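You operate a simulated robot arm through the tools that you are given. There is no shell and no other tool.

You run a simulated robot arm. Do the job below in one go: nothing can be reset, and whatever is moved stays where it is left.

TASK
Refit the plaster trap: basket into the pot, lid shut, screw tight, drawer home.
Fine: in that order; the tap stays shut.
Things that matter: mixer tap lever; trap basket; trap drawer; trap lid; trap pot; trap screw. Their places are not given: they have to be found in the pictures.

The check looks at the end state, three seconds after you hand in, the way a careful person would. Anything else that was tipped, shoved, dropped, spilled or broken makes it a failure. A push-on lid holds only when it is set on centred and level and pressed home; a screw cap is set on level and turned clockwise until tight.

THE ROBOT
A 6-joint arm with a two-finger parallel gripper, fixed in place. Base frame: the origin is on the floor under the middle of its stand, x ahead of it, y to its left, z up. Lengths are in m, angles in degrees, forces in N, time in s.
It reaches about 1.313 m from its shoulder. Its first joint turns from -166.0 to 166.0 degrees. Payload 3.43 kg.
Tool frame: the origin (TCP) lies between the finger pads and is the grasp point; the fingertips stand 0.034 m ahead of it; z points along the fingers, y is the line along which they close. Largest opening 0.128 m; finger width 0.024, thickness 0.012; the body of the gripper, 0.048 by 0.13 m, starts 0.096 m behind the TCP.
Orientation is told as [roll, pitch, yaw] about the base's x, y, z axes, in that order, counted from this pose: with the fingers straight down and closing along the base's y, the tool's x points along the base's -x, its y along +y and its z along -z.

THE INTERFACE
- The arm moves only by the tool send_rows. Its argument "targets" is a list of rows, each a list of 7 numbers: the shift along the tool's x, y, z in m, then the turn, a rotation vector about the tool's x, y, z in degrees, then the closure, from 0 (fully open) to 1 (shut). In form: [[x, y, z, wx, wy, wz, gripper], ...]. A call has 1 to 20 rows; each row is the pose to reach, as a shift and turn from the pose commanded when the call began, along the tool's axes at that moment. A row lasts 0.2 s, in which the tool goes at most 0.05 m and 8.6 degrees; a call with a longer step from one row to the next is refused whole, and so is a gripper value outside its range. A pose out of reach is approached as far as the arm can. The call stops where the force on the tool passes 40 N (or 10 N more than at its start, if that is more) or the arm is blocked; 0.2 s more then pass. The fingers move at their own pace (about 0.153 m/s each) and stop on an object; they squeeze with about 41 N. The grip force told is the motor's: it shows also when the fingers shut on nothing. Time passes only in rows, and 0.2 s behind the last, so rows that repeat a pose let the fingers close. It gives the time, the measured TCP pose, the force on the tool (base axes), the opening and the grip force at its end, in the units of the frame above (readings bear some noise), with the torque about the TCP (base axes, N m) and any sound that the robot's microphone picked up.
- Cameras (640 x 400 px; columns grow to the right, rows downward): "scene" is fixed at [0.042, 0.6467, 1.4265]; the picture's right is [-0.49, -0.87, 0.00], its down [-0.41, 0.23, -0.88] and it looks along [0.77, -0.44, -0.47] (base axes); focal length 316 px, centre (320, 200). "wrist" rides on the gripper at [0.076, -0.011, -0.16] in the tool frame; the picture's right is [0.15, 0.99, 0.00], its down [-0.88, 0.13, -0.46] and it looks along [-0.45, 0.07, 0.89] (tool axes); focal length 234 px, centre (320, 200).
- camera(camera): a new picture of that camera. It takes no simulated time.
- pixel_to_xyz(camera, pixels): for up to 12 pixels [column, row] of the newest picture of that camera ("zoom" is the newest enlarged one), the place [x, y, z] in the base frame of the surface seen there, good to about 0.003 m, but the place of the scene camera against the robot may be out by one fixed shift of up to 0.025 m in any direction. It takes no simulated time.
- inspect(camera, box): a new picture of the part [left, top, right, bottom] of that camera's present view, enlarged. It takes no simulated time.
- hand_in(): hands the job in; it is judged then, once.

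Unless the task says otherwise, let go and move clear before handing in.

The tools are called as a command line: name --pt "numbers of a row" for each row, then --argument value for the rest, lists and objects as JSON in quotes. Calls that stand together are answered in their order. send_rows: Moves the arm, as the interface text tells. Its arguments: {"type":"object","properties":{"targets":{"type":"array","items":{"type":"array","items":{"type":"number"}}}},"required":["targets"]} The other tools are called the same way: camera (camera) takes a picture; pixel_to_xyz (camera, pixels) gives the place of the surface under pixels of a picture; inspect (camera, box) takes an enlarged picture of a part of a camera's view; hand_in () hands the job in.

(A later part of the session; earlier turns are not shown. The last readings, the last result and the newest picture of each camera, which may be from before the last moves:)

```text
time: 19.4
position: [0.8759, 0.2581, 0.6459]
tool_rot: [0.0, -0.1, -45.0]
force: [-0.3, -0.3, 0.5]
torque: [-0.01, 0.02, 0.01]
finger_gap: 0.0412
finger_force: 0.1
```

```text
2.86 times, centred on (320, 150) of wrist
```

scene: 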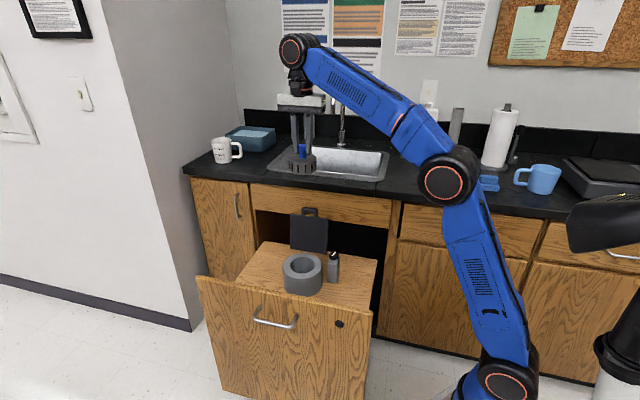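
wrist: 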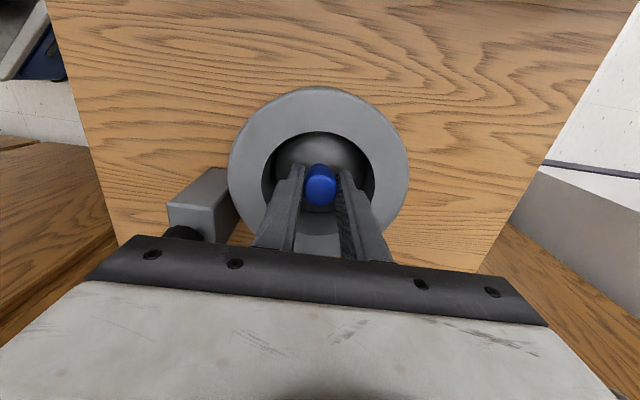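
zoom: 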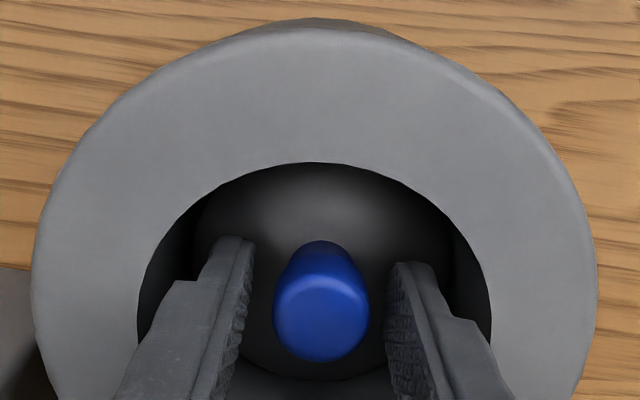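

The fingers are clear of knob and walls. I'll lift straight up out of the pot.

send_rows --pt "0 0 -0.015 0 0 0 0.68" --pt "0 0 -0.04 0 0 0 0.68" --pt "0 0 -0.08 0 0 0 0.68" --pt "0 0 -0.12 0 0 0 0.68" --pt "0 0 -0.16 0 0 0 0.68" --pt "0 0 -0.2 0 0 0 0.68" --pt "0 0 -0.24 0 0 0 0.68" --pt "0.03 0 -0.26 0 0 0 0.68" --pt "0.06 0 -0.26 0 0 0 0.68" --pt "0.06 0 -0.26 0 0 0 0.68"

camera --camera "wrist"

camera --camera "scene"

inspect --camera "wrist" --box '[220, 60, 420, 240]'

inspect --camera "scene" --box '[260, 180, 360, 310]'

```text
time: 21.6
position: [0.8344, 0.2983, 0.9068]
tool_rot: [0.0, 0.0, -45.0]
force: [0.7, 0.7, 0.8]
torque: [-0.01, 0.03, 0.01]
finger_gap: 0.0408
finger_force: 0.1
```

```text
taken
```

wrist: 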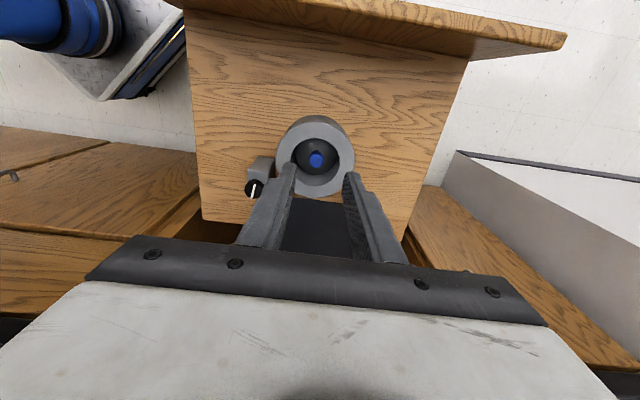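

```text
taken
```

scene: 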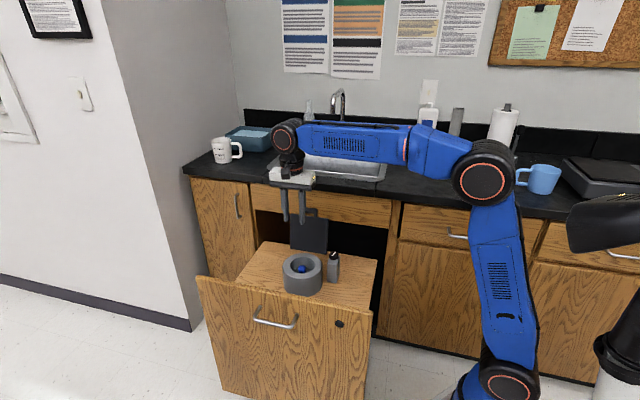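

```text
2.22 times, centred on (320, 150) of wrist
```

zoom: 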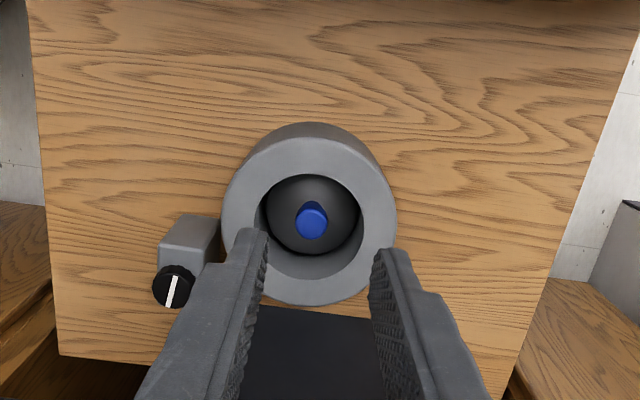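

```text
3.08 times, centred on (310, 245) of scene
```

zoom: 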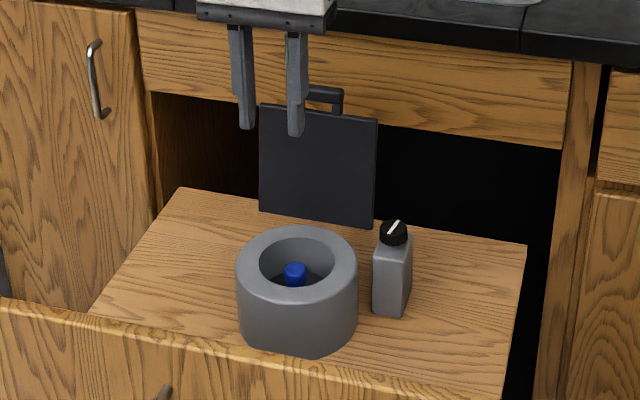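

The basket sits in the pot with its knob below the rim. Next is the lid: it stands open about 9° past vertical at u≈0.53 (handle top z≈0.845), so I'll go above and behind it with closed fingers and look.

pixel_to_xyz --camera "wrist" --pixels '[[316, 158], [300, 215], [330, 215], [340, 248], [300, 248], [254, 188], [258, 168], [262, 240], [310, 190]]'

send_rows --pt "0 0 -0.03 0 0 0 1" --pt "-0.03 -0.004 -0.04 0 0 0 1" --pt "-0.07 -0.008 -0.04 0 0 0 1" --pt "-0.11 -0.012 -0.04 0 0 0 1" --pt "-0.15 -0.012 -0.04 0 0 0 1" --pt "-0.19 -0.012 -0.04 0 0 0 1" --pt "-0.206 -0.012 -0.04 0 0 0 1" --pt "-0.206 -0.012 -0.04 0 0 0 1"

camera --camera "wrist"

camera --camera "scene"

```text
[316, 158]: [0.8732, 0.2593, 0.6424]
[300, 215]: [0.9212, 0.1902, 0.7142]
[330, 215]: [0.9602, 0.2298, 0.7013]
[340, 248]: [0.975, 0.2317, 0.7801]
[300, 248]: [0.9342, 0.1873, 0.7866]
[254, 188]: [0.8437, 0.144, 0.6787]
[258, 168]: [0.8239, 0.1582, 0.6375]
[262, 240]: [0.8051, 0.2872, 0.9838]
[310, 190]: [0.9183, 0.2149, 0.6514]
```

```text
time: 23.4
position: [0.97, 0.1416, 0.9459]
tool_rot: [0.0, 0.0, -45.0]
force: [0.6, -0.1, -0.1]
torque: [0.02, -0.01, 0.02]
finger_gap: 0.0
finger_force: 32.9
```

```text
taken
```

wrist: 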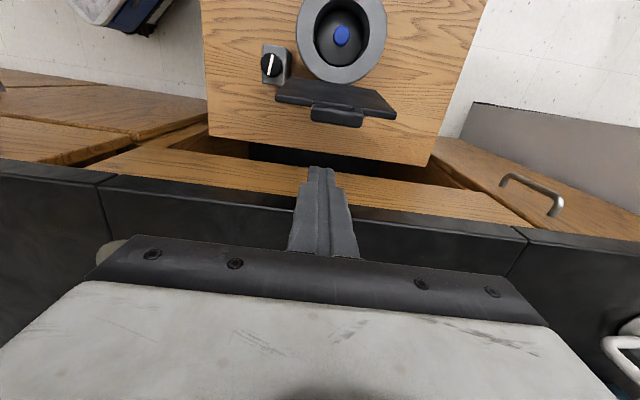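

```text
taken
```

scene: 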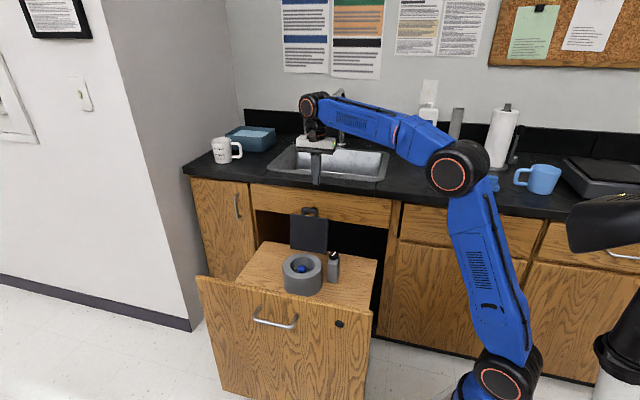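

From above I can see the lid edge-on with its handle at wrist (338,113). I'll zoom in and measure lid, handle, and the counter edge.

inspect --camera "wrist" --box '[250, 20, 430, 160]'

pixel_to_xyz --camera "wrist" --pixels '[[280, 95], [390, 112], [318, 115], [358, 121], [338, 118], [338, 108], [330, 92], [300, 95], [270, 65], [220, 185], [420, 205], [330, 160]]'

```text
2.86 times, centred on (340, 90) of wrist
```

zoom: 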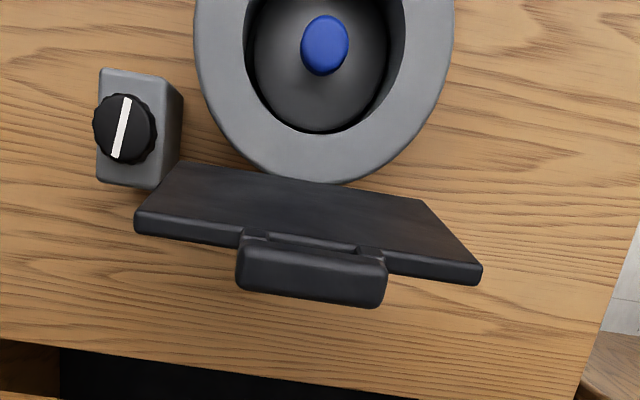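

```text
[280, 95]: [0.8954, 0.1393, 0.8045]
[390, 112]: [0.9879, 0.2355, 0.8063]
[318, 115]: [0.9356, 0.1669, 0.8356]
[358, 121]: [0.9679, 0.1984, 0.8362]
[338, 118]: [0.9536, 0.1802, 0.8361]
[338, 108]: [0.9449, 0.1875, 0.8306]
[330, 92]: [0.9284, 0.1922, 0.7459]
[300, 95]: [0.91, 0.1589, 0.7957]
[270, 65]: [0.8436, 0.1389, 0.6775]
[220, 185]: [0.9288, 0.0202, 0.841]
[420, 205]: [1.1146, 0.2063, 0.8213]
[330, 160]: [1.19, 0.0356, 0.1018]
```

The lid's plate spans v 0.732–0.865 and its handle is at u≈0.544; the cabinet face is at u≈0.64. I'll lower the closed fingers behind the plate, into the gap.

send_rows --pt "0 0.014 0.02 0 0 0 1" --pt "0 0.014 0.055 0 0 0 1" --pt "0 0.014 0.09 0 0 0 1" --pt "0 0.014 0.12 0 0 0 1" --pt "0 0.014 0.131 0 0 0 1" --pt "0 0.014 0.131 0 0 0 1"

camera --camera "wrist"

inspect --camera "scene" --box '[250, 100, 390, 310]'

```text
time: 24.8
position: [0.9785, 0.1538, 0.8147]
tool_rot: [0.0, 0.0, -45.0]
force: [-0.8, 0.1, 0.1]
torque: [-0.03, 0.01, 0.01]
finger_gap: 0.0
finger_force: 32.9
```

```text
taken
```

wrist: 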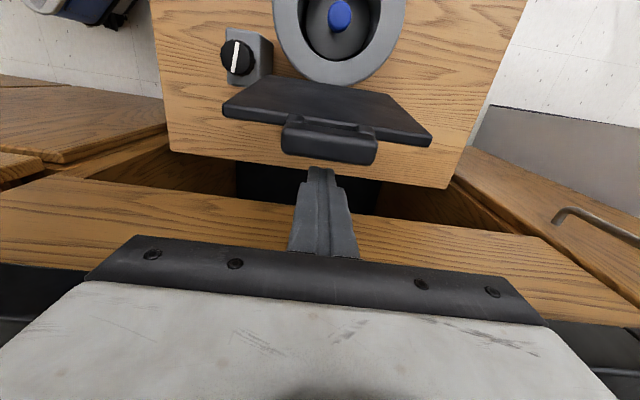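

```text
1.90 times, centred on (320, 205) of scene
```

zoom: 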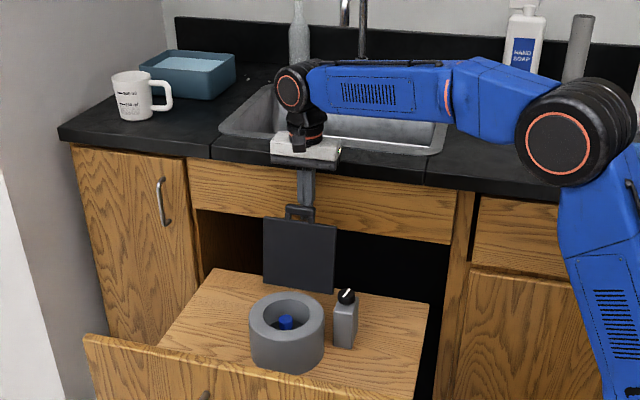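

The fingers are behind the plate with no contact. I'll sweep slowly toward the robot to swing the lid forward.

send_rows --pt "0.015 0 0 0 0 0 1" --pt "0.027 0 0 0 0 0 1" --pt "0.037 0 0.001 0 0 0 1" --pt "0.047 0 0.002 0 0 0 1" --pt "0.057 0 0.004 0 0 0 1" --pt "0.067 0 0.006 0 0 0 1" --pt "0.077 0 0.008 0 0 0 1"

camera --camera "wrist"

inspect --camera "scene" --box '[250, 160, 390, 310]'

```text
time: 26.4
position: [0.9249, 0.2088, 0.806]
tool_rot: [0.1, 0.0, -45.0]
force: [0.6, 0.1, 0.2]
torque: [0.0, -0.03, 0.02]
finger_gap: 0.0
finger_force: 33.4
```

```text
taken
```

wrist: 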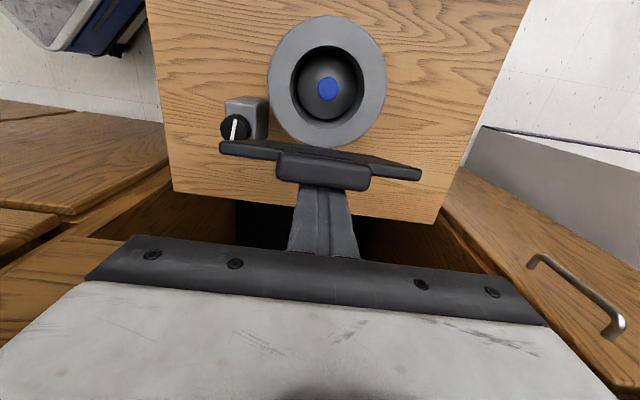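

```text
2.67 times, centred on (320, 235) of scene
```

zoom: 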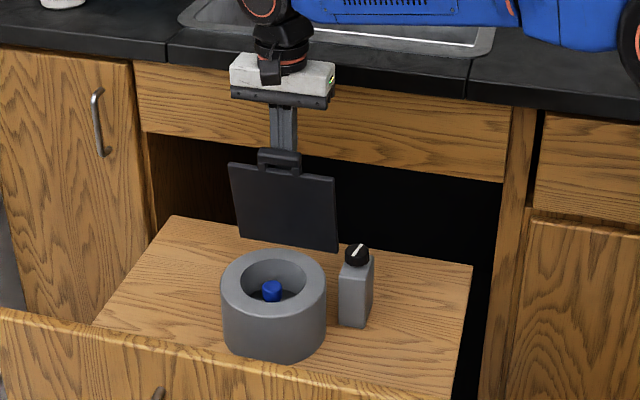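

The lid is swinging with almost no force. I'll continue along the arc to about 50°, checking again.

send_rows --pt "0.008 0 0.003 0 0 0 1" --pt "0.016 0 0.006 0 0 0 1" --pt "0.026 0 0.009 0 0 0 1" --pt "0.035 0 0.013 0 0 0 1" --pt "0.044 0 0.018 0 0 0 1" --pt "0.053 0 0.024 0 0 0 1" --pt "0.062 0 0.03 0 0 0 1" --pt "0.07 0 0.037 0 0 0 1"

camera --camera "wrist"

inspect --camera "scene" --box '[250, 160, 390, 310]'

```text
time: 28.2
position: [0.8767, 0.2572, 0.77]
tool_rot: [0.0, 0.0, -45.0]
force: [-1.0, 0.9, -0.9]
torque: [-0.01, 0.04, -0.01]
finger_gap: 0.0002
finger_force: 33.5
```

```text
taken
```

wrist: 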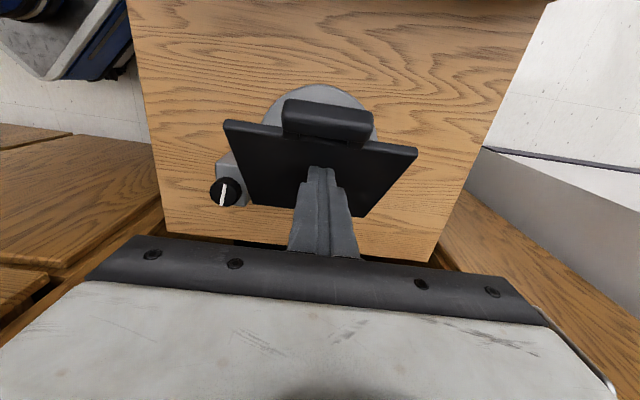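

```text
2.67 times, centred on (320, 235) of scene
```

zoom: 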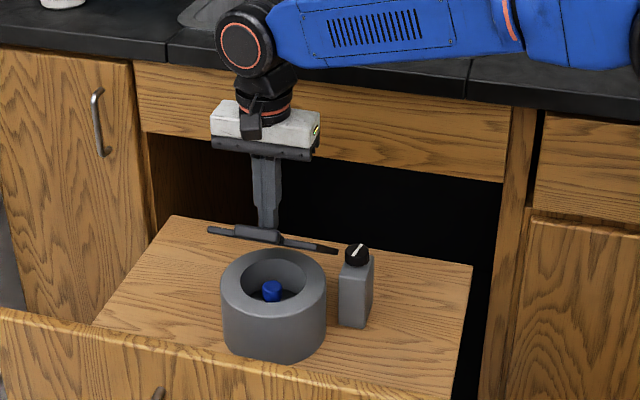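

The hinge has friction and the lid follows the fingers, now at about 45–50°. I'll measure the lid surface to refine the arc.

pixel_to_xyz --camera "wrist" --pixels '[[260, 150], [380, 160], [265, 190], [365, 200], [230, 125], [412, 150], [325, 125], [328, 105], [290, 125], [368, 130]]'

```text
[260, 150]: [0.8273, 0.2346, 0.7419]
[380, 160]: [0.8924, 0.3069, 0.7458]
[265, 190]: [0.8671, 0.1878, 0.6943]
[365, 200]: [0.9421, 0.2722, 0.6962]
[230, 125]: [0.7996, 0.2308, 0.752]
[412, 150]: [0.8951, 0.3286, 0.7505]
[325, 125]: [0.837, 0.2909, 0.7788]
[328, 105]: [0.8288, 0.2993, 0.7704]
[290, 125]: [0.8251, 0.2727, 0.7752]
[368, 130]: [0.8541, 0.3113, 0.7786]
```

The lid is at about 52° from vertical. I'll continue along the arc to ~85°.

send_rows --pt "0.006 0 0.006 0 0 0 1" --pt "0.011 0 0.0126 0 0 0 1" --pt "0.017 0 0.021 0 0 0 1" --pt "0.0223 0 0.03 0 0 0 1" --pt "0.027 0 0.04 0 0 0 1" --pt "0.0304 0 0.0495 0 0 0 1" --pt "0.033 0 0.06 0 0 0 1"

camera --camera "wrist"

inspect --camera "scene" --box '[250, 160, 390, 310]'

```text
time: 29.8
position: [0.8551, 0.2839, 0.7116]
tool_rot: [0.1, 0.0, -44.9]
force: [0.2, 0.3, 0.5]
torque: [0.04, 0.02, -0.02]
finger_gap: 0.0003
finger_force: 32.9
```

```text
taken
```

wrist: 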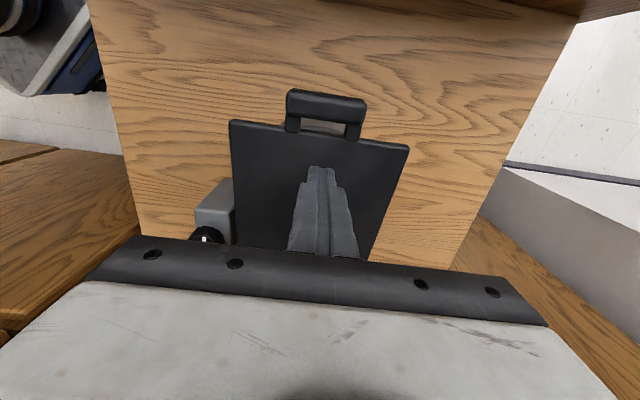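

```text
2.67 times, centred on (320, 235) of scene
```

zoom: 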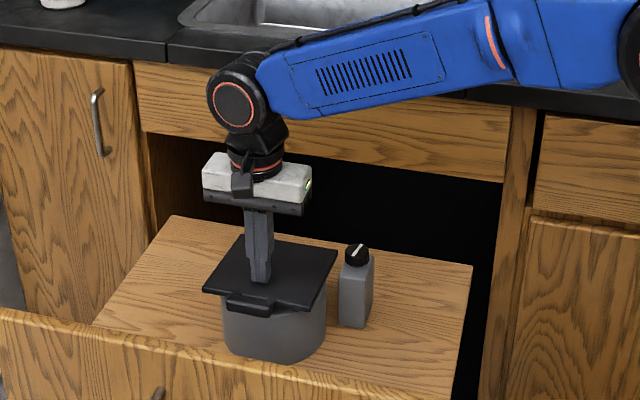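

The lid looks almost flat. I'll measure its surface heights across the plate.

pixel_to_xyz --camera "wrist" --pixels '[[245, 135], [390, 155], [255, 215], [375, 215], [280, 180], [360, 185], [325, 140], [325, 100], [290, 105], [362, 115], [250, 235], [205, 235]]'

```text
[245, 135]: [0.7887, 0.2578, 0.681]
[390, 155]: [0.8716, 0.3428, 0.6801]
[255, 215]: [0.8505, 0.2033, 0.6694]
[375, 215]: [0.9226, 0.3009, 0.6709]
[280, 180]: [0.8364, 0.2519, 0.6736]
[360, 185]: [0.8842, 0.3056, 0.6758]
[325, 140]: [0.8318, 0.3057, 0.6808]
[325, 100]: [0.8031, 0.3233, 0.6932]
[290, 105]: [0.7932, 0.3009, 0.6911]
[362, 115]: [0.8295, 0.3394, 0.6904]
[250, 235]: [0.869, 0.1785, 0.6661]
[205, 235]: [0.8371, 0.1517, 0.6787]
```

The plate is still ~7.5° from flat. I'll press straight down in small steps until it seats on the rim.

send_rows --pt "0.001 0 0.004 0 0 0 1" --pt "0.002 0 0.008 0 0 0 1" --pt "0.002 0 0.012 0 0 0 1" --pt "0.002 0 0.014 0 0 0 1" --pt "0.002 0 0.016 0 0 0 1" --pt "0.002 0 0.018 0 0 0 1" --pt "0.002 0 0.02 0 0 0 1" --pt "0.002 0 0.022 0 0 0 1"

camera --camera "wrist"

pixel_to_xyz --camera "wrist" --pixels '[[245, 135], [390, 155], [255, 215], [375, 215], [280, 180], [360, 185], [325, 140], [250, 235]]'

```text
time: 31.4
position: [0.8515, 0.2825, 0.6956]
tool_rot: [0.3, 0.0, -45.0]
force: [-9.2, -6.7, 16.1]
torque: [-0.15, 0.47, 0.08]
finger_gap: 0.0
finger_force: 33.3
stopped in row 7: the force on the tool passed its limit at 45 N (the readings are from after the stop); the commanded pose is now the measured one
```

```text
taken
```

wrist: 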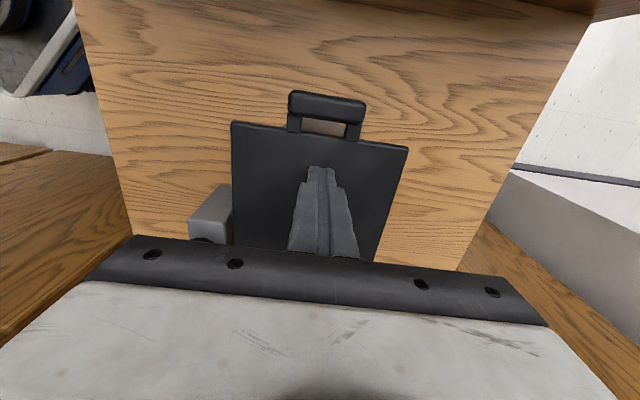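

```text
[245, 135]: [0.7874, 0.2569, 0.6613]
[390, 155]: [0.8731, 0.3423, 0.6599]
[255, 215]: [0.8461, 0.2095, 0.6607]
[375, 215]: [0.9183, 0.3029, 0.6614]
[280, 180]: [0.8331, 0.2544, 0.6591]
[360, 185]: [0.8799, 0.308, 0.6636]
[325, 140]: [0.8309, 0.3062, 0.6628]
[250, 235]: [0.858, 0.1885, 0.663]
```

The lid is flat at z≈0.661 all over and was pressed to 45 N, so it's home. I'll lift off and check that it stays shut.

send_rows --pt "0 0 -0.01 0 0 0 1" --pt "0 0 -0.04 0 0 0 1" --pt "0 0 -0.08 0 0 0 1" --pt "0 0 -0.12 0 0 0 1" --pt "0 0 -0.16 0 0 0 1" --pt "0 0 -0.18 0 0 0 1" --pt "0 0 -0.18 0 0 0 1"

camera --camera "wrist"

inspect --camera "wrist" --box '[220, 100, 400, 240]'

inspect --camera "scene" --box '[250, 190, 390, 310]'

```text
time: 33.0
position: [0.8494, 0.2851, 0.8737]
tool_rot: [0.3, -0.2, -45.0]
force: [0.4, 0.1, -0.2]
torque: [-0.03, 0.03, 0.01]
finger_gap: 0.0
finger_force: 33.3
```

```text
taken
```

wrist: 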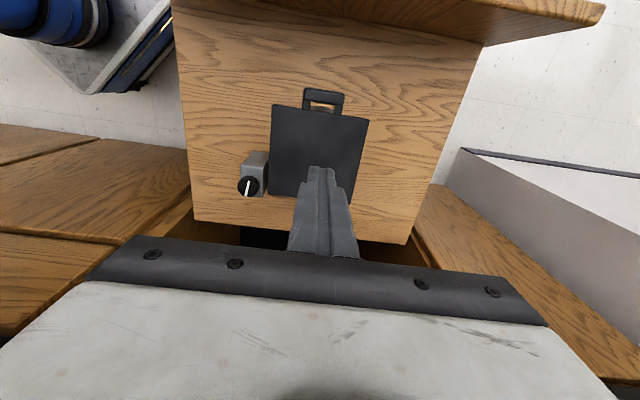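

```text
2.86 times, centred on (310, 170) of wrist
```

zoom: 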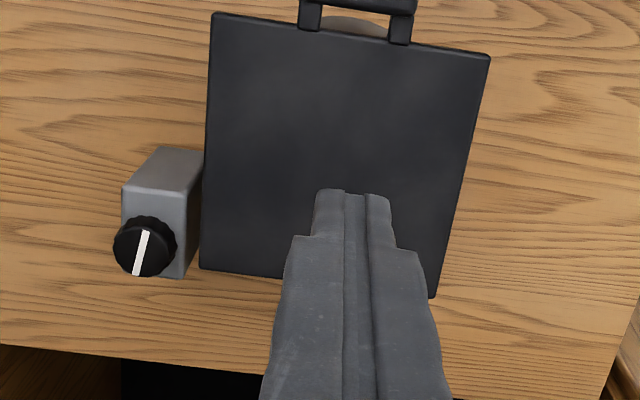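

```text
3.33 times, centred on (320, 250) of scene
```

zoom: 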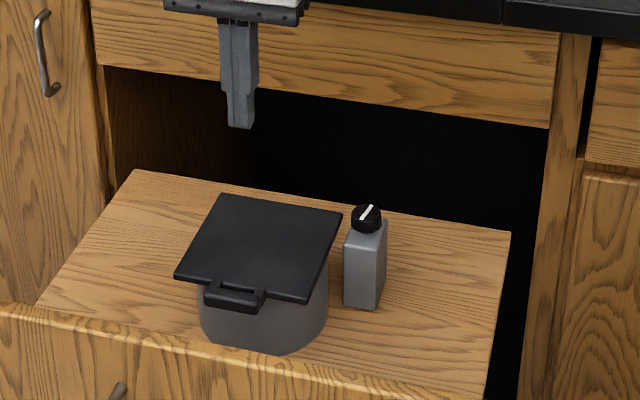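

The lid stays shut. Next the screw: I'll move to hover above the knob at about (0.84,0.138) with half-open fingers and look closely.

pixel_to_xyz --camera "wrist" --pixels '[[280, 115], [358, 128], [280, 180], [345, 190], [248, 186], [258, 165], [240, 180]]'

send_rows --pt "-0.03 -0.034 0 0 0 0 0.6" --pt "-0.06 -0.068 0 0 0 0 0.5" --pt "-0.085 -0.097 0 0 0 0 0.5" --pt "-0.097 -0.111 0.02 0 0 0 0.5" --pt "-0.097 -0.111 0.05 0 0 0 0.5" --pt "-0.097 -0.111 0.05 0 0 0 0.5"

camera --camera "wrist"

inspect --camera "wrist" --box '[260, 80, 380, 220]'

```text
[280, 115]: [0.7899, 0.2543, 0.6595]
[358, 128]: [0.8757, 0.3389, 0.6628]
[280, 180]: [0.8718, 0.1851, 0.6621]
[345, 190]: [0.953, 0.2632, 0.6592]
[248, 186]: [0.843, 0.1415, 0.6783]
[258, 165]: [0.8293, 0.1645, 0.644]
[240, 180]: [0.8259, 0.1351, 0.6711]
```

```text
time: 34.4
position: [0.8416, 0.1366, 0.8246]
tool_rot: [0.2, -0.2, -45.1]
force: [0.6, -0.2, -0.2]
torque: [0.01, 0.03, -0.02]
finger_gap: 0.064
finger_force: 0.0
```

```text
taken
```

wrist: 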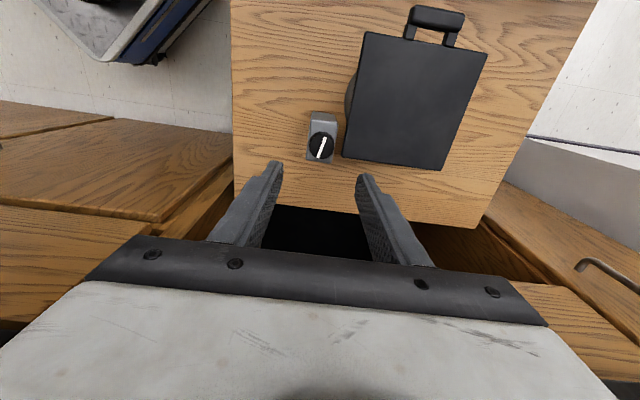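

```text
2.86 times, centred on (320, 150) of wrist
```

zoom: 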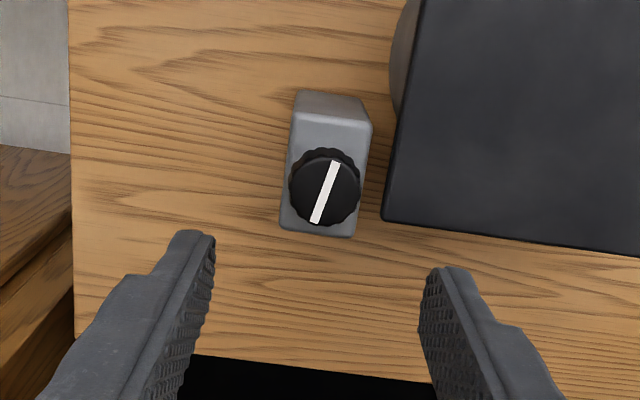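

The knob is at zoom (325,188) on its block, white mark tilted slightly right. I'll measure its centre, diameter, and the block's top height.

inspect --camera "wrist" --box '[300, 105, 344, 170]'

pixel_to_xyz --camera "wrist" --pixels '[[321, 146], [311, 146], [332, 146], [321, 135], [321, 156], [311, 121], [330, 124], [310, 158], [331, 160], [348, 150], [320, 118]]'

```text
6.15 times, centred on (322, 138) of wrist
```

zoom: 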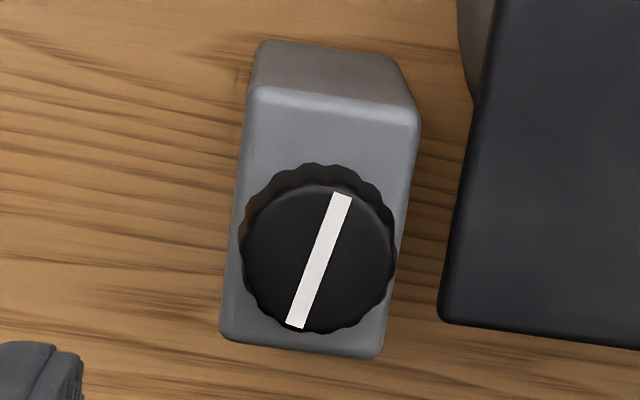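

```text
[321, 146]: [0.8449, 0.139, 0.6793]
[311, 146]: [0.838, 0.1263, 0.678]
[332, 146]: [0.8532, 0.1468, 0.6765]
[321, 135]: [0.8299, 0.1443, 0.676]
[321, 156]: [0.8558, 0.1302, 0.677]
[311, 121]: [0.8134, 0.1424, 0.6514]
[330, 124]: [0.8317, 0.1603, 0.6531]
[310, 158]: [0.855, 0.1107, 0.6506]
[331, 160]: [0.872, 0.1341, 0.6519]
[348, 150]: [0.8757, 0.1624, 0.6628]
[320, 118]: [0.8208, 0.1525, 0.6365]
```

I'll take finer edge points on the knob from the enlarged picture.

pixel_to_xyz --camera "zoom" --pixels '[[246, 258], [390, 258], [318, 192], [318, 326], [270, 205], [370, 310], [365, 205], [268, 308], [318, 258], [255, 120], [410, 125], [372, 350]]'

```text
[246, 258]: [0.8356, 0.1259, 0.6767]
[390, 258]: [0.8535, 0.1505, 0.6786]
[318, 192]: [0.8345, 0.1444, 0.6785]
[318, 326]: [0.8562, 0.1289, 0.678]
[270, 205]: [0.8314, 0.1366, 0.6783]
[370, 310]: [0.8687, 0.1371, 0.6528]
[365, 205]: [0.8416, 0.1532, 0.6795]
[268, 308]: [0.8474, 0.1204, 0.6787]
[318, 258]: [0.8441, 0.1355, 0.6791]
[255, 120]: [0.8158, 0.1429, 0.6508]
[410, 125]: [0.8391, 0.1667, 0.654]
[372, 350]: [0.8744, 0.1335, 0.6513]
```

Knob centre ≈(0.845,0.137), ~0.031 m across, top z 0.679 on a block with top z 0.652. I'll descend with a 0.045 m gap to just above it and verify alignment.

send_rows --pt "-0.002 0.0027 0.02 0 0 0 0.65" --pt "-0.002 0.0027 0.055 0 0 0 0.65" --pt "-0.002 0.0027 0.085 0 0 0 0.65" --pt "-0.002 0.0027 0.098 0 0 0 0.65" --pt "-0.002 0.0027 0.098 0 0 0 0.65"

camera --camera "wrist"

inspect --camera "wrist" --box '[260, 120, 380, 240]'

```text
time: 35.6
position: [0.8482, 0.1382, 0.7241]
tool_rot: [0.2, -0.1, -44.9]
force: [0.4, 0.5, -0.7]
torque: [0.0, 0.0, 0.0]
finger_gap: 0.0449
finger_force: 0.0
```

```text
taken
```

wrist: 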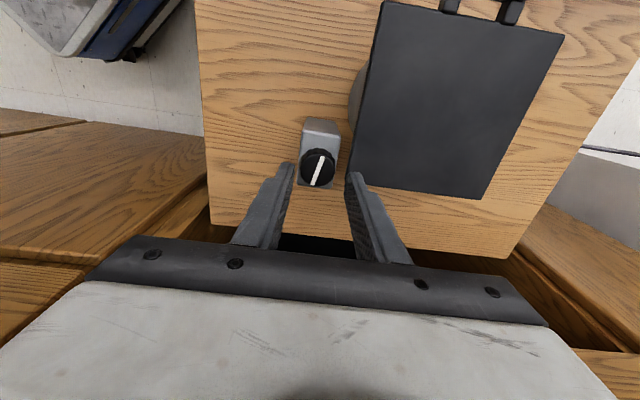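

```text
3.33 times, centred on (320, 180) of wrist
```

zoom: 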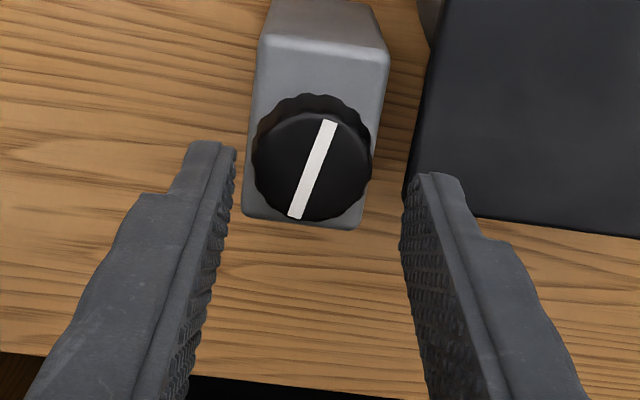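

I'll re-measure the knob from this closer view before the final descent.

pixel_to_xyz --camera "zoom" --pixels '[[258, 165], [366, 165], [312, 117], [312, 216], [275, 130], [352, 200], [352, 130], [275, 200], [228, 160], [408, 190], [345, 60], [300, 220]]'

```text
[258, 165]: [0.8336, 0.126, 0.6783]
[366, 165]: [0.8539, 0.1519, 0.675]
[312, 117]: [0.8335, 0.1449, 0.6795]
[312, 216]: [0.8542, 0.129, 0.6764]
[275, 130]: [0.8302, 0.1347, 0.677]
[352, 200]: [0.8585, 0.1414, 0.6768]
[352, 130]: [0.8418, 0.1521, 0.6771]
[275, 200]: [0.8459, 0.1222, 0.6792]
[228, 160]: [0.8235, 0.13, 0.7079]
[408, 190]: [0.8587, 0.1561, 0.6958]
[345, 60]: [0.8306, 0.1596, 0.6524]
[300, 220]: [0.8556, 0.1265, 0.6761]
```

Knob centre ≈(0.844,0.138); I'll correct by ~1.5 mm, lower so the fingertips are at z≈0.663, and close on the knob.

send_rows --pt "0.0015 -0.0015 0.01 0 0 0 0.65" --pt "0.0015 -0.0015 0.02 0 0 0 0.65" --pt "0.0015 -0.0015 0.027 0 0 0 0.65" --pt "0.0015 -0.0015 0.027 0 0 0 0.65" --pt "0.0015 -0.0015 0.027 0 0 0 0.75" --pt "0.0015 -0.0015 0.027 0 0 0 1" --pt "0.0015 -0.0015 0.027 0 0 0 1"

inspect --camera "wrist" --box '[260, 120, 380, 240]'

inspect --camera "scene" --box '[280, 190, 380, 300]'

```text
time: 37.2
position: [0.8447, 0.1383, 0.6966]
tool_rot: [0.3, 0.0, -45.1]
force: [7.6, 6.2, -4.8]
torque: [0.18, -0.35, 0.01]
finger_gap: 0.0345
finger_force: 45.2
```

```text
3.33 times, centred on (320, 180) of wrist
```

zoom: 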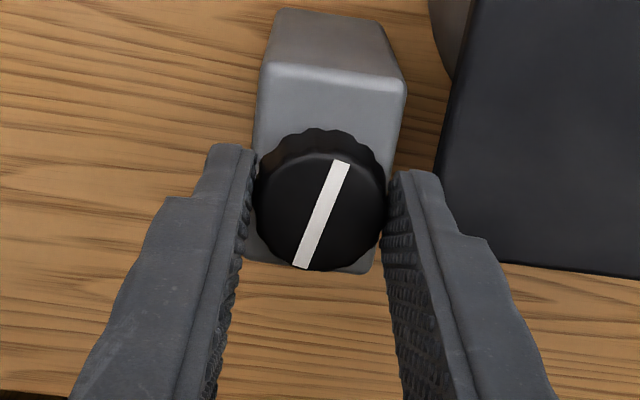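

```text
3.64 times, centred on (330, 245) of scene
```

zoom: 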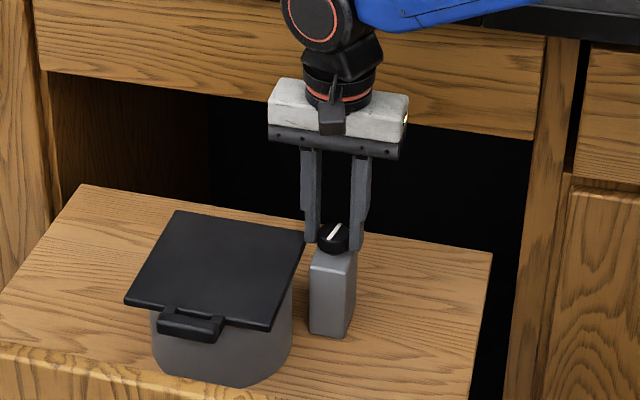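

The knob is gripped (gap 0.0345) with a slight 10 N sideways load along +y tool, so I'll shift 2 mm to relieve it and begin turning clockwise (+z tool), watching torque.

send_rows --pt "0 0.002 0 0 0 0 1" --pt "0 0.002 0 0 0 6 1" --pt "0 0.002 0 0 0 12 1" --pt "0 0.002 0 0 0 18 1" --pt "0 0.002 0 0 0 24 1" --pt "0 0.002 0 0 0 30 1"

inspect --camera "wrist" --box '[260, 120, 380, 240]'

inspect --camera "scene" --box '[280, 190, 380, 300]'

```text
time: 38.6
position: [0.8455, 0.1381, 0.6976]
tool_rot: [0.1, 0.1, -75.1]
force: [-12.6, -15.4, -29.6]
torque: [-0.51, 0.29, 0.03]
finger_gap: 0.0343
finger_force: 45.0
```

```text
3.33 times, centred on (320, 180) of wrist
```

zoom: 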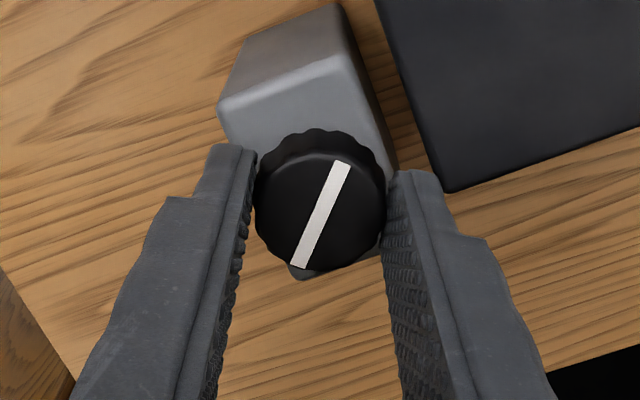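

```text
3.64 times, centred on (330, 245) of scene
```

zoom: 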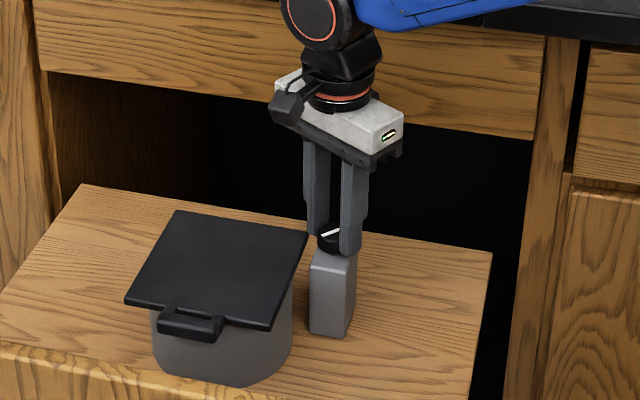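

The knob turns with the gripper, and a -30 N vertical pull shows the screw moving down as it tightens. I'll relieve the load by following down and sideways, then read the forces.

send_rows --pt "-0.0008 -0.0011 0.0008 0 0 0 1" --pt "-0.0008 -0.0011 0.0015 0 0 0 1"

```text
time: 39.2
position: [0.8449, 0.1373, 0.6975]
tool_rot: [0.3, 0.1, -75.1]
force: [0.1, -6.6, -14.9]
torque: [0.07, 0.2, 0.02]
finger_gap: 0.034
finger_force: 45.2
```

send_rows --pt "-0.0005 0 0.0015 0 0 0 1" --pt "-0.0005 0 0.0015 0 0 0 1"

inspect --camera "wrist" --box '[260, 120, 380, 240]'

```text
time: 39.8
position: [0.8454, 0.1373, 0.6978]
tool_rot: [0.4, 0.2, -74.9]
force: [-2.7, 3.1, 14.5]
torque: [0.26, 0.51, 0.03]
finger_gap: 0.0343
finger_force: 44.2
```

```text
3.33 times, centred on (320, 180) of wrist
```

zoom: 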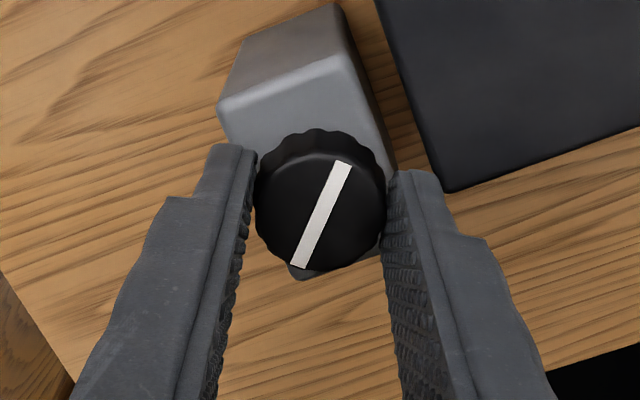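

Now the vertical force reads +14.5 N with the TCP height unchanged, so the knob doesn't really sink; I'll back off 0.7 mm and keep turning in small amounts, reading torque.

send_rows --pt "0 0 -0.0007 0 0 0 1" --pt "0 0 -0.0007 0 0 6 1" --pt "0 0 -0.0007 0 0 12 1" --pt "0 0 -0.0007 0 0 18 1" --pt "0 0 -0.0007 0 0 24 1"

inspect --camera "wrist" --box '[260, 120, 380, 240]'

```text
time: 41.0
position: [0.846, 0.1378, 0.6974]
tool_rot: [0.4, 0.2, -99.0]
force: [20.6, 15.2, 30.7]
torque: [-0.1, -0.82, 0.04]
finger_gap: 0.0343
finger_force: 44.7
```

```text
3.33 times, centred on (320, 180) of wrist
```

zoom: 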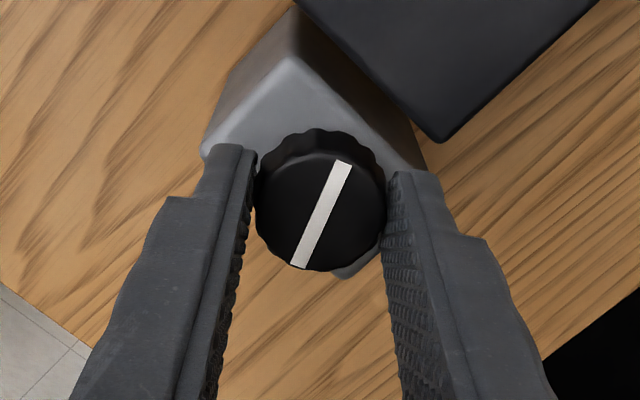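

Side loads are building from small misalignment, while the turning torque is only 0.04 N m. I'll open briefly so the tool relaxes, read where it stands, and re-centre.

send_rows --pt "0 0 0 0 0 0 0.8" --pt "0 0 0 0 0 0 0.67" --pt "0 0 0 0 0 0 0.67"

camera --camera "wrist"

inspect --camera "wrist" --box '[260, 120, 380, 240]'

```text
time: 41.8
position: [0.844, 0.1379, 0.6966]
tool_rot: [0.2, 0.2, -99.0]
force: [0.8, 0.1, 0.5]
torque: [-0.03, 0.0, -0.04]
finger_gap: 0.0421
finger_force: 0.0
```

```text
taken
```

wrist: 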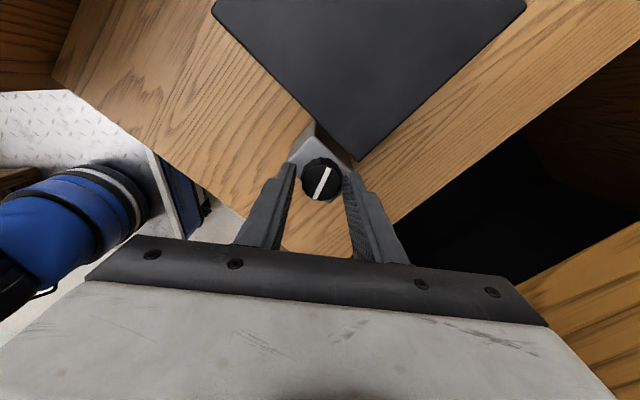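

```text
3.33 times, centred on (320, 180) of wrist
```

zoom: 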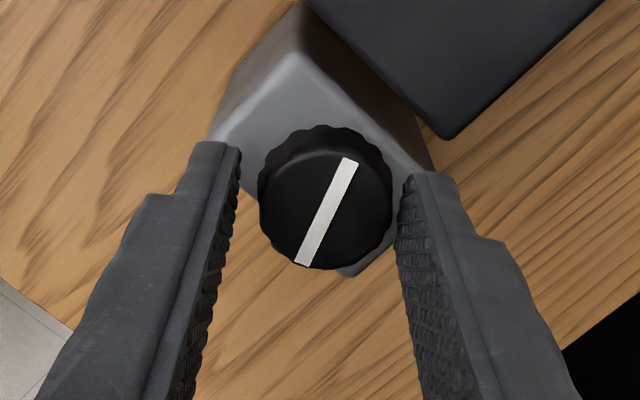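

The knob stays where it was turned. It sits about 1.3 mm toward the right finger, so I'll measure it and re-centre before gripping again.

pixel_to_xyz --camera "zoom" --pixels '[[265, 205], [386, 205], [325, 157], [325, 262], [285, 170], [368, 245], [365, 170], [285, 245], [325, 210], [236, 150], [405, 180]]'

```text
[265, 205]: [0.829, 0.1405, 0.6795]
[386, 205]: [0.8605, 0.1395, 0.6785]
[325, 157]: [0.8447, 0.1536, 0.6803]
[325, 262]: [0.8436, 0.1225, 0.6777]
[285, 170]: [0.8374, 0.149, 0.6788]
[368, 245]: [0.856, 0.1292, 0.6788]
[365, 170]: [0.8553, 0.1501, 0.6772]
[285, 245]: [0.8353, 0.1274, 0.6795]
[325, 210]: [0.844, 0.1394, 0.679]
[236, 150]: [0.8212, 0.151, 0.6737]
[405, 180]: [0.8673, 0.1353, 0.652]
```

Knob centre is (0.845,0.139), so I'll shift ~1.2 mm in both tool axes, regrip, and turn another 48°.

send_rows --pt "0.0012 0.0012 0 0 0 0 0.67" --pt "0.0012 0.0012 0 0 0 0 1" --pt "0.0012 0.0012 0 0 0 0 1" --pt "0.0012 0.0012 0 0 0 0 1"

```text
time: 42.8
position: [0.8457, 0.1382, 0.6951]
tool_rot: [0.0, 0.1, -99.0]
force: [-12.6, -6.7, -4.9]
torque: [-0.39, 0.6, -0.01]
finger_gap: 0.0346
finger_force: 45.0
```

send_rows --pt "-0.0004 -0.0006 0 0 0 0 1" --pt "-0.0004 -0.0006 0 0 0 7 1" --pt "-0.0004 -0.0006 0 0 0 14 1" --pt "-0.0004 -0.0006 0 0 0 21 1" --pt "-0.0004 -0.0006 0 0 0 28 1" --pt "-0.0004 -0.0006 0 0 0 35 1" --pt "-0.0004 -0.0006 0 0 0 42 1"

inspect --camera "wrist" --box '[260, 120, 380, 240]'

```text
time: 44.4
position: [0.8453, 0.1368, 0.6951]
tool_rot: [0.0, 0.1, -141.1]
force: [-15.2, -19.1, -17.5]
torque: [-0.33, 0.55, 0.57]
finger_gap: 0.0344
finger_force: 45.2
```

```text
3.33 times, centred on (320, 180) of wrist
```

zoom: 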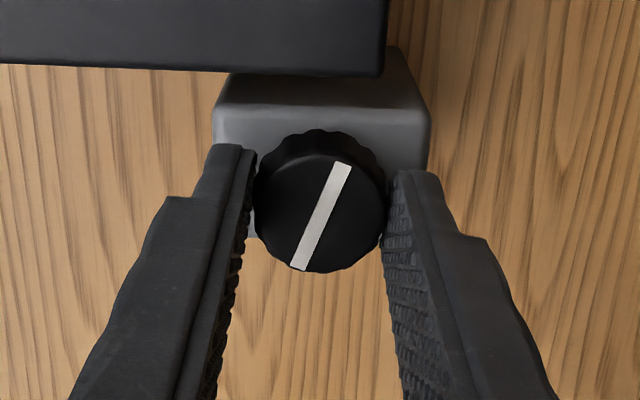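

The turning torque has risen to 0.57 N m after ~96° of turn, so it's starting to bite. I'll relieve the side load slightly and continue in small steps.

send_rows --pt "-0.001 0 0.0006 0 0 0 1" --pt "-0.001 0 0.0006 0 0 3 1" --pt "-0.001 0 0.0006 0 0 6 1" --pt "-0.001 0 0.0006 0 0 9 1"

inspect --camera "wrist" --box '[260, 120, 380, 240]'

```text
time: 45.4
position: [0.8459, 0.1377, 0.6967]
tool_rot: [0.0, 0.3, -150.0]
force: [8.2, 3.0, -0.8]
torque: [-0.04, -0.26, 0.74]
finger_gap: 0.0355
finger_force: 44.7
```

```text
3.33 times, centred on (320, 180) of wrist
```

zoom: 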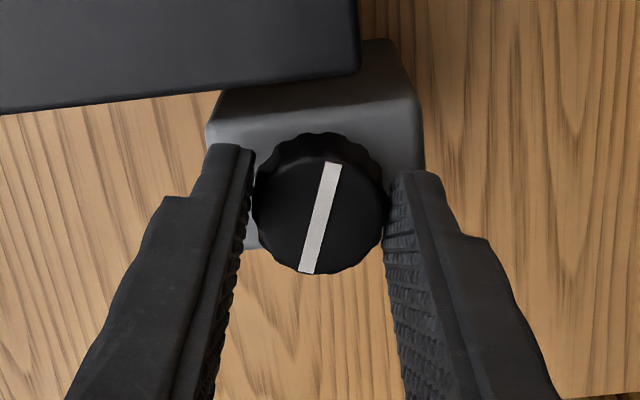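

During the last 9° the mark slid relative to the fingers (tilt 23°→13°) with torque at 0.74 N m, so the screw is at its tight stop after about 95°. I'll release and check that it stays.

send_rows --pt "0 0 0 0 0 0 0.8" --pt "0 0 0 0 0 0 0.67" --pt "0 0 0 0 0 0 0.67"

inspect --camera "wrist" --box '[260, 120, 380, 240]'

```text
time: 46.2
position: [0.8451, 0.1378, 0.6966]
tool_rot: [0.0, 0.1, -150.0]
force: [-0.2, 0.0, 0.6]
torque: [0.0, 0.01, 0.0]
finger_gap: 0.0423
finger_force: 0.0
```

```text
3.33 times, centred on (320, 180) of wrist
```

zoom: 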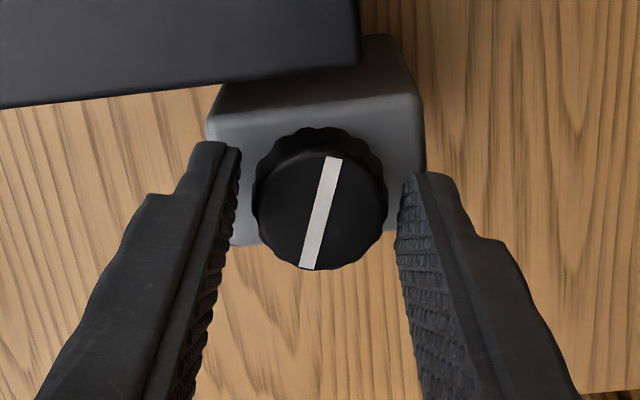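

The mark doesn't spring back. To be sure it's tight, I'll ratchet back 40°, regrip, and try one more clockwise turn.

send_rows --pt "0 0 0 0 0 -8 0.67" --pt "0 0 0 0 0 -16 0.67" --pt "0 0 0 0 0 -24 0.67" --pt "0 0 0 0 0 -32 0.67" --pt "0 0 0 0 0 -40 0.67" --pt "0 0 0 0 0 -40 0.67" --pt "0 0 0 0 0 -40 1" --pt "0 0 0 0 0 -40 1" --pt "0 0 0 0 0 -40 1"

inspect --camera "wrist" --box '[260, 120, 380, 240]'

send_rows --pt "0 0 0 0 0 4 1" --pt "0 0 0 0 0 8 1" --pt "0 0 0 0 0 12 1"

inspect --camera "wrist" --box '[260, 120, 380, 240]'

```text
time: 48.2
position: [0.8454, 0.1359, 0.6966]
tool_rot: [0.1, 0.0, -110.0]
force: [-3.1, 0.3, 0.1]
torque: [-0.04, 0.14, 0.33]
finger_gap: 0.0345
finger_force: 44.6
```

```text
3.33 times, centred on (320, 180) of wrist
```

zoom: 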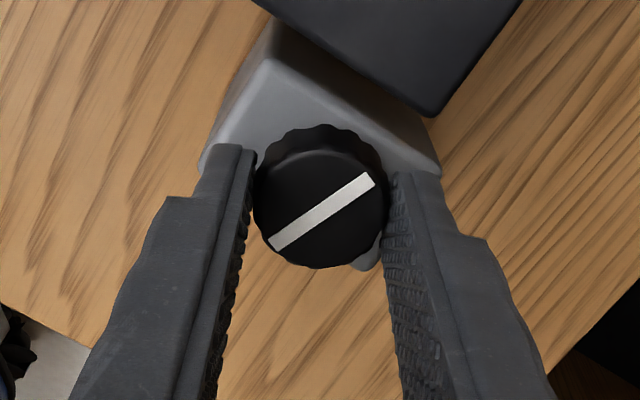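

```text
time: 49.0
position: [0.8451, 0.1378, 0.6961]
tool_rot: [0.1, 0.3, -122.0]
force: [2.8, -0.2, 9.7]
torque: [-0.06, -0.05, 0.81]
finger_gap: 0.0352
finger_force: 44.9
```

```text
3.33 times, centred on (320, 180) of wrist
```

zoom: 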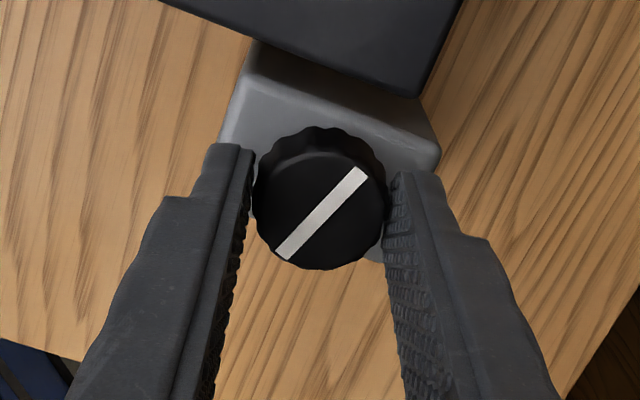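

Torque reached 0.81 N m and the knob didn't budge (the mark slid by exactly the 12° I turned), so the screw is tight. I'll let go, lift straight up, and turn the tool back to line up with the cabinet.

send_rows --pt "0 0 0 0 0 0 0.8" --pt "0 0 0 0 0 0 0.65" --pt "0 0 0 0 0 0 0.65" --pt "0 0 -0.03 0 0 0 0.65" --pt "0 0 -0.06 0 0 -7.7 0.65" --pt "0 0 -0.09 0 0 -15.4 0.65" --pt "0 0 -0.12 0 0 -23.1 0.65" --pt "0 0 -0.15 0 0 -30.8 0.65" --pt "0 0 -0.18 0 0 -38.5 0.65" --pt "0 0 -0.21 0 0 -46.2 0.65" --pt "0 0 -0.24 0 0 -53.9 0.65" --pt "0 0 -0.25 0 0 -61.6 0.65" --pt "0 0 -0.25 0 0 -69.3 0.65" --pt "0 0 -0.25 0 0 -77 0.65" --pt "0 0 -0.25 0 0 -77 1"

camera --camera "wrist"

camera --camera "scene"

```text
time: 52.2
position: [0.8448, 0.136, 0.9454]
tool_rot: [0.0, 0.0, -44.8]
force: [-0.6, -0.9, 1.3]
torque: [0.01, -0.03, 0.0]
finger_gap: 0.0
finger_force: 32.9
```

```text
taken
```

wrist: 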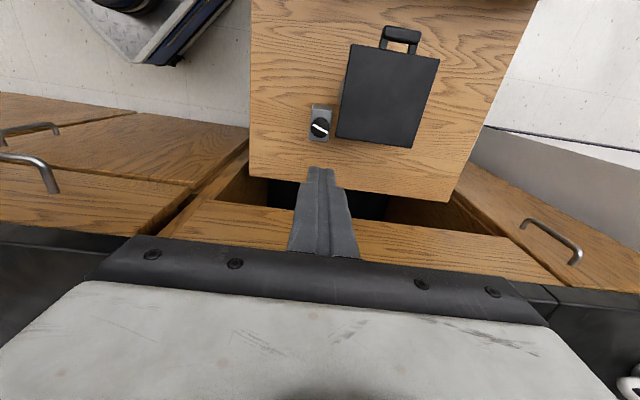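

```text
taken
```

scene: 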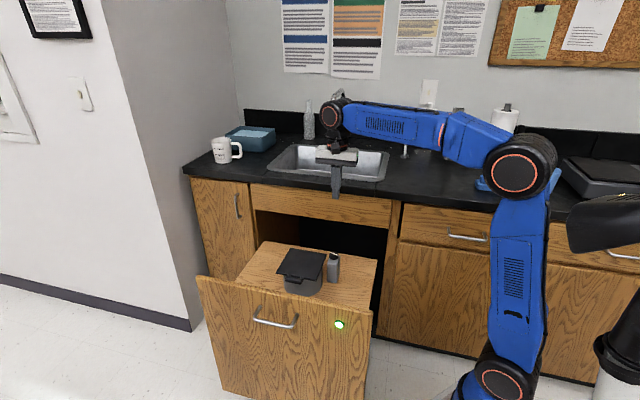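

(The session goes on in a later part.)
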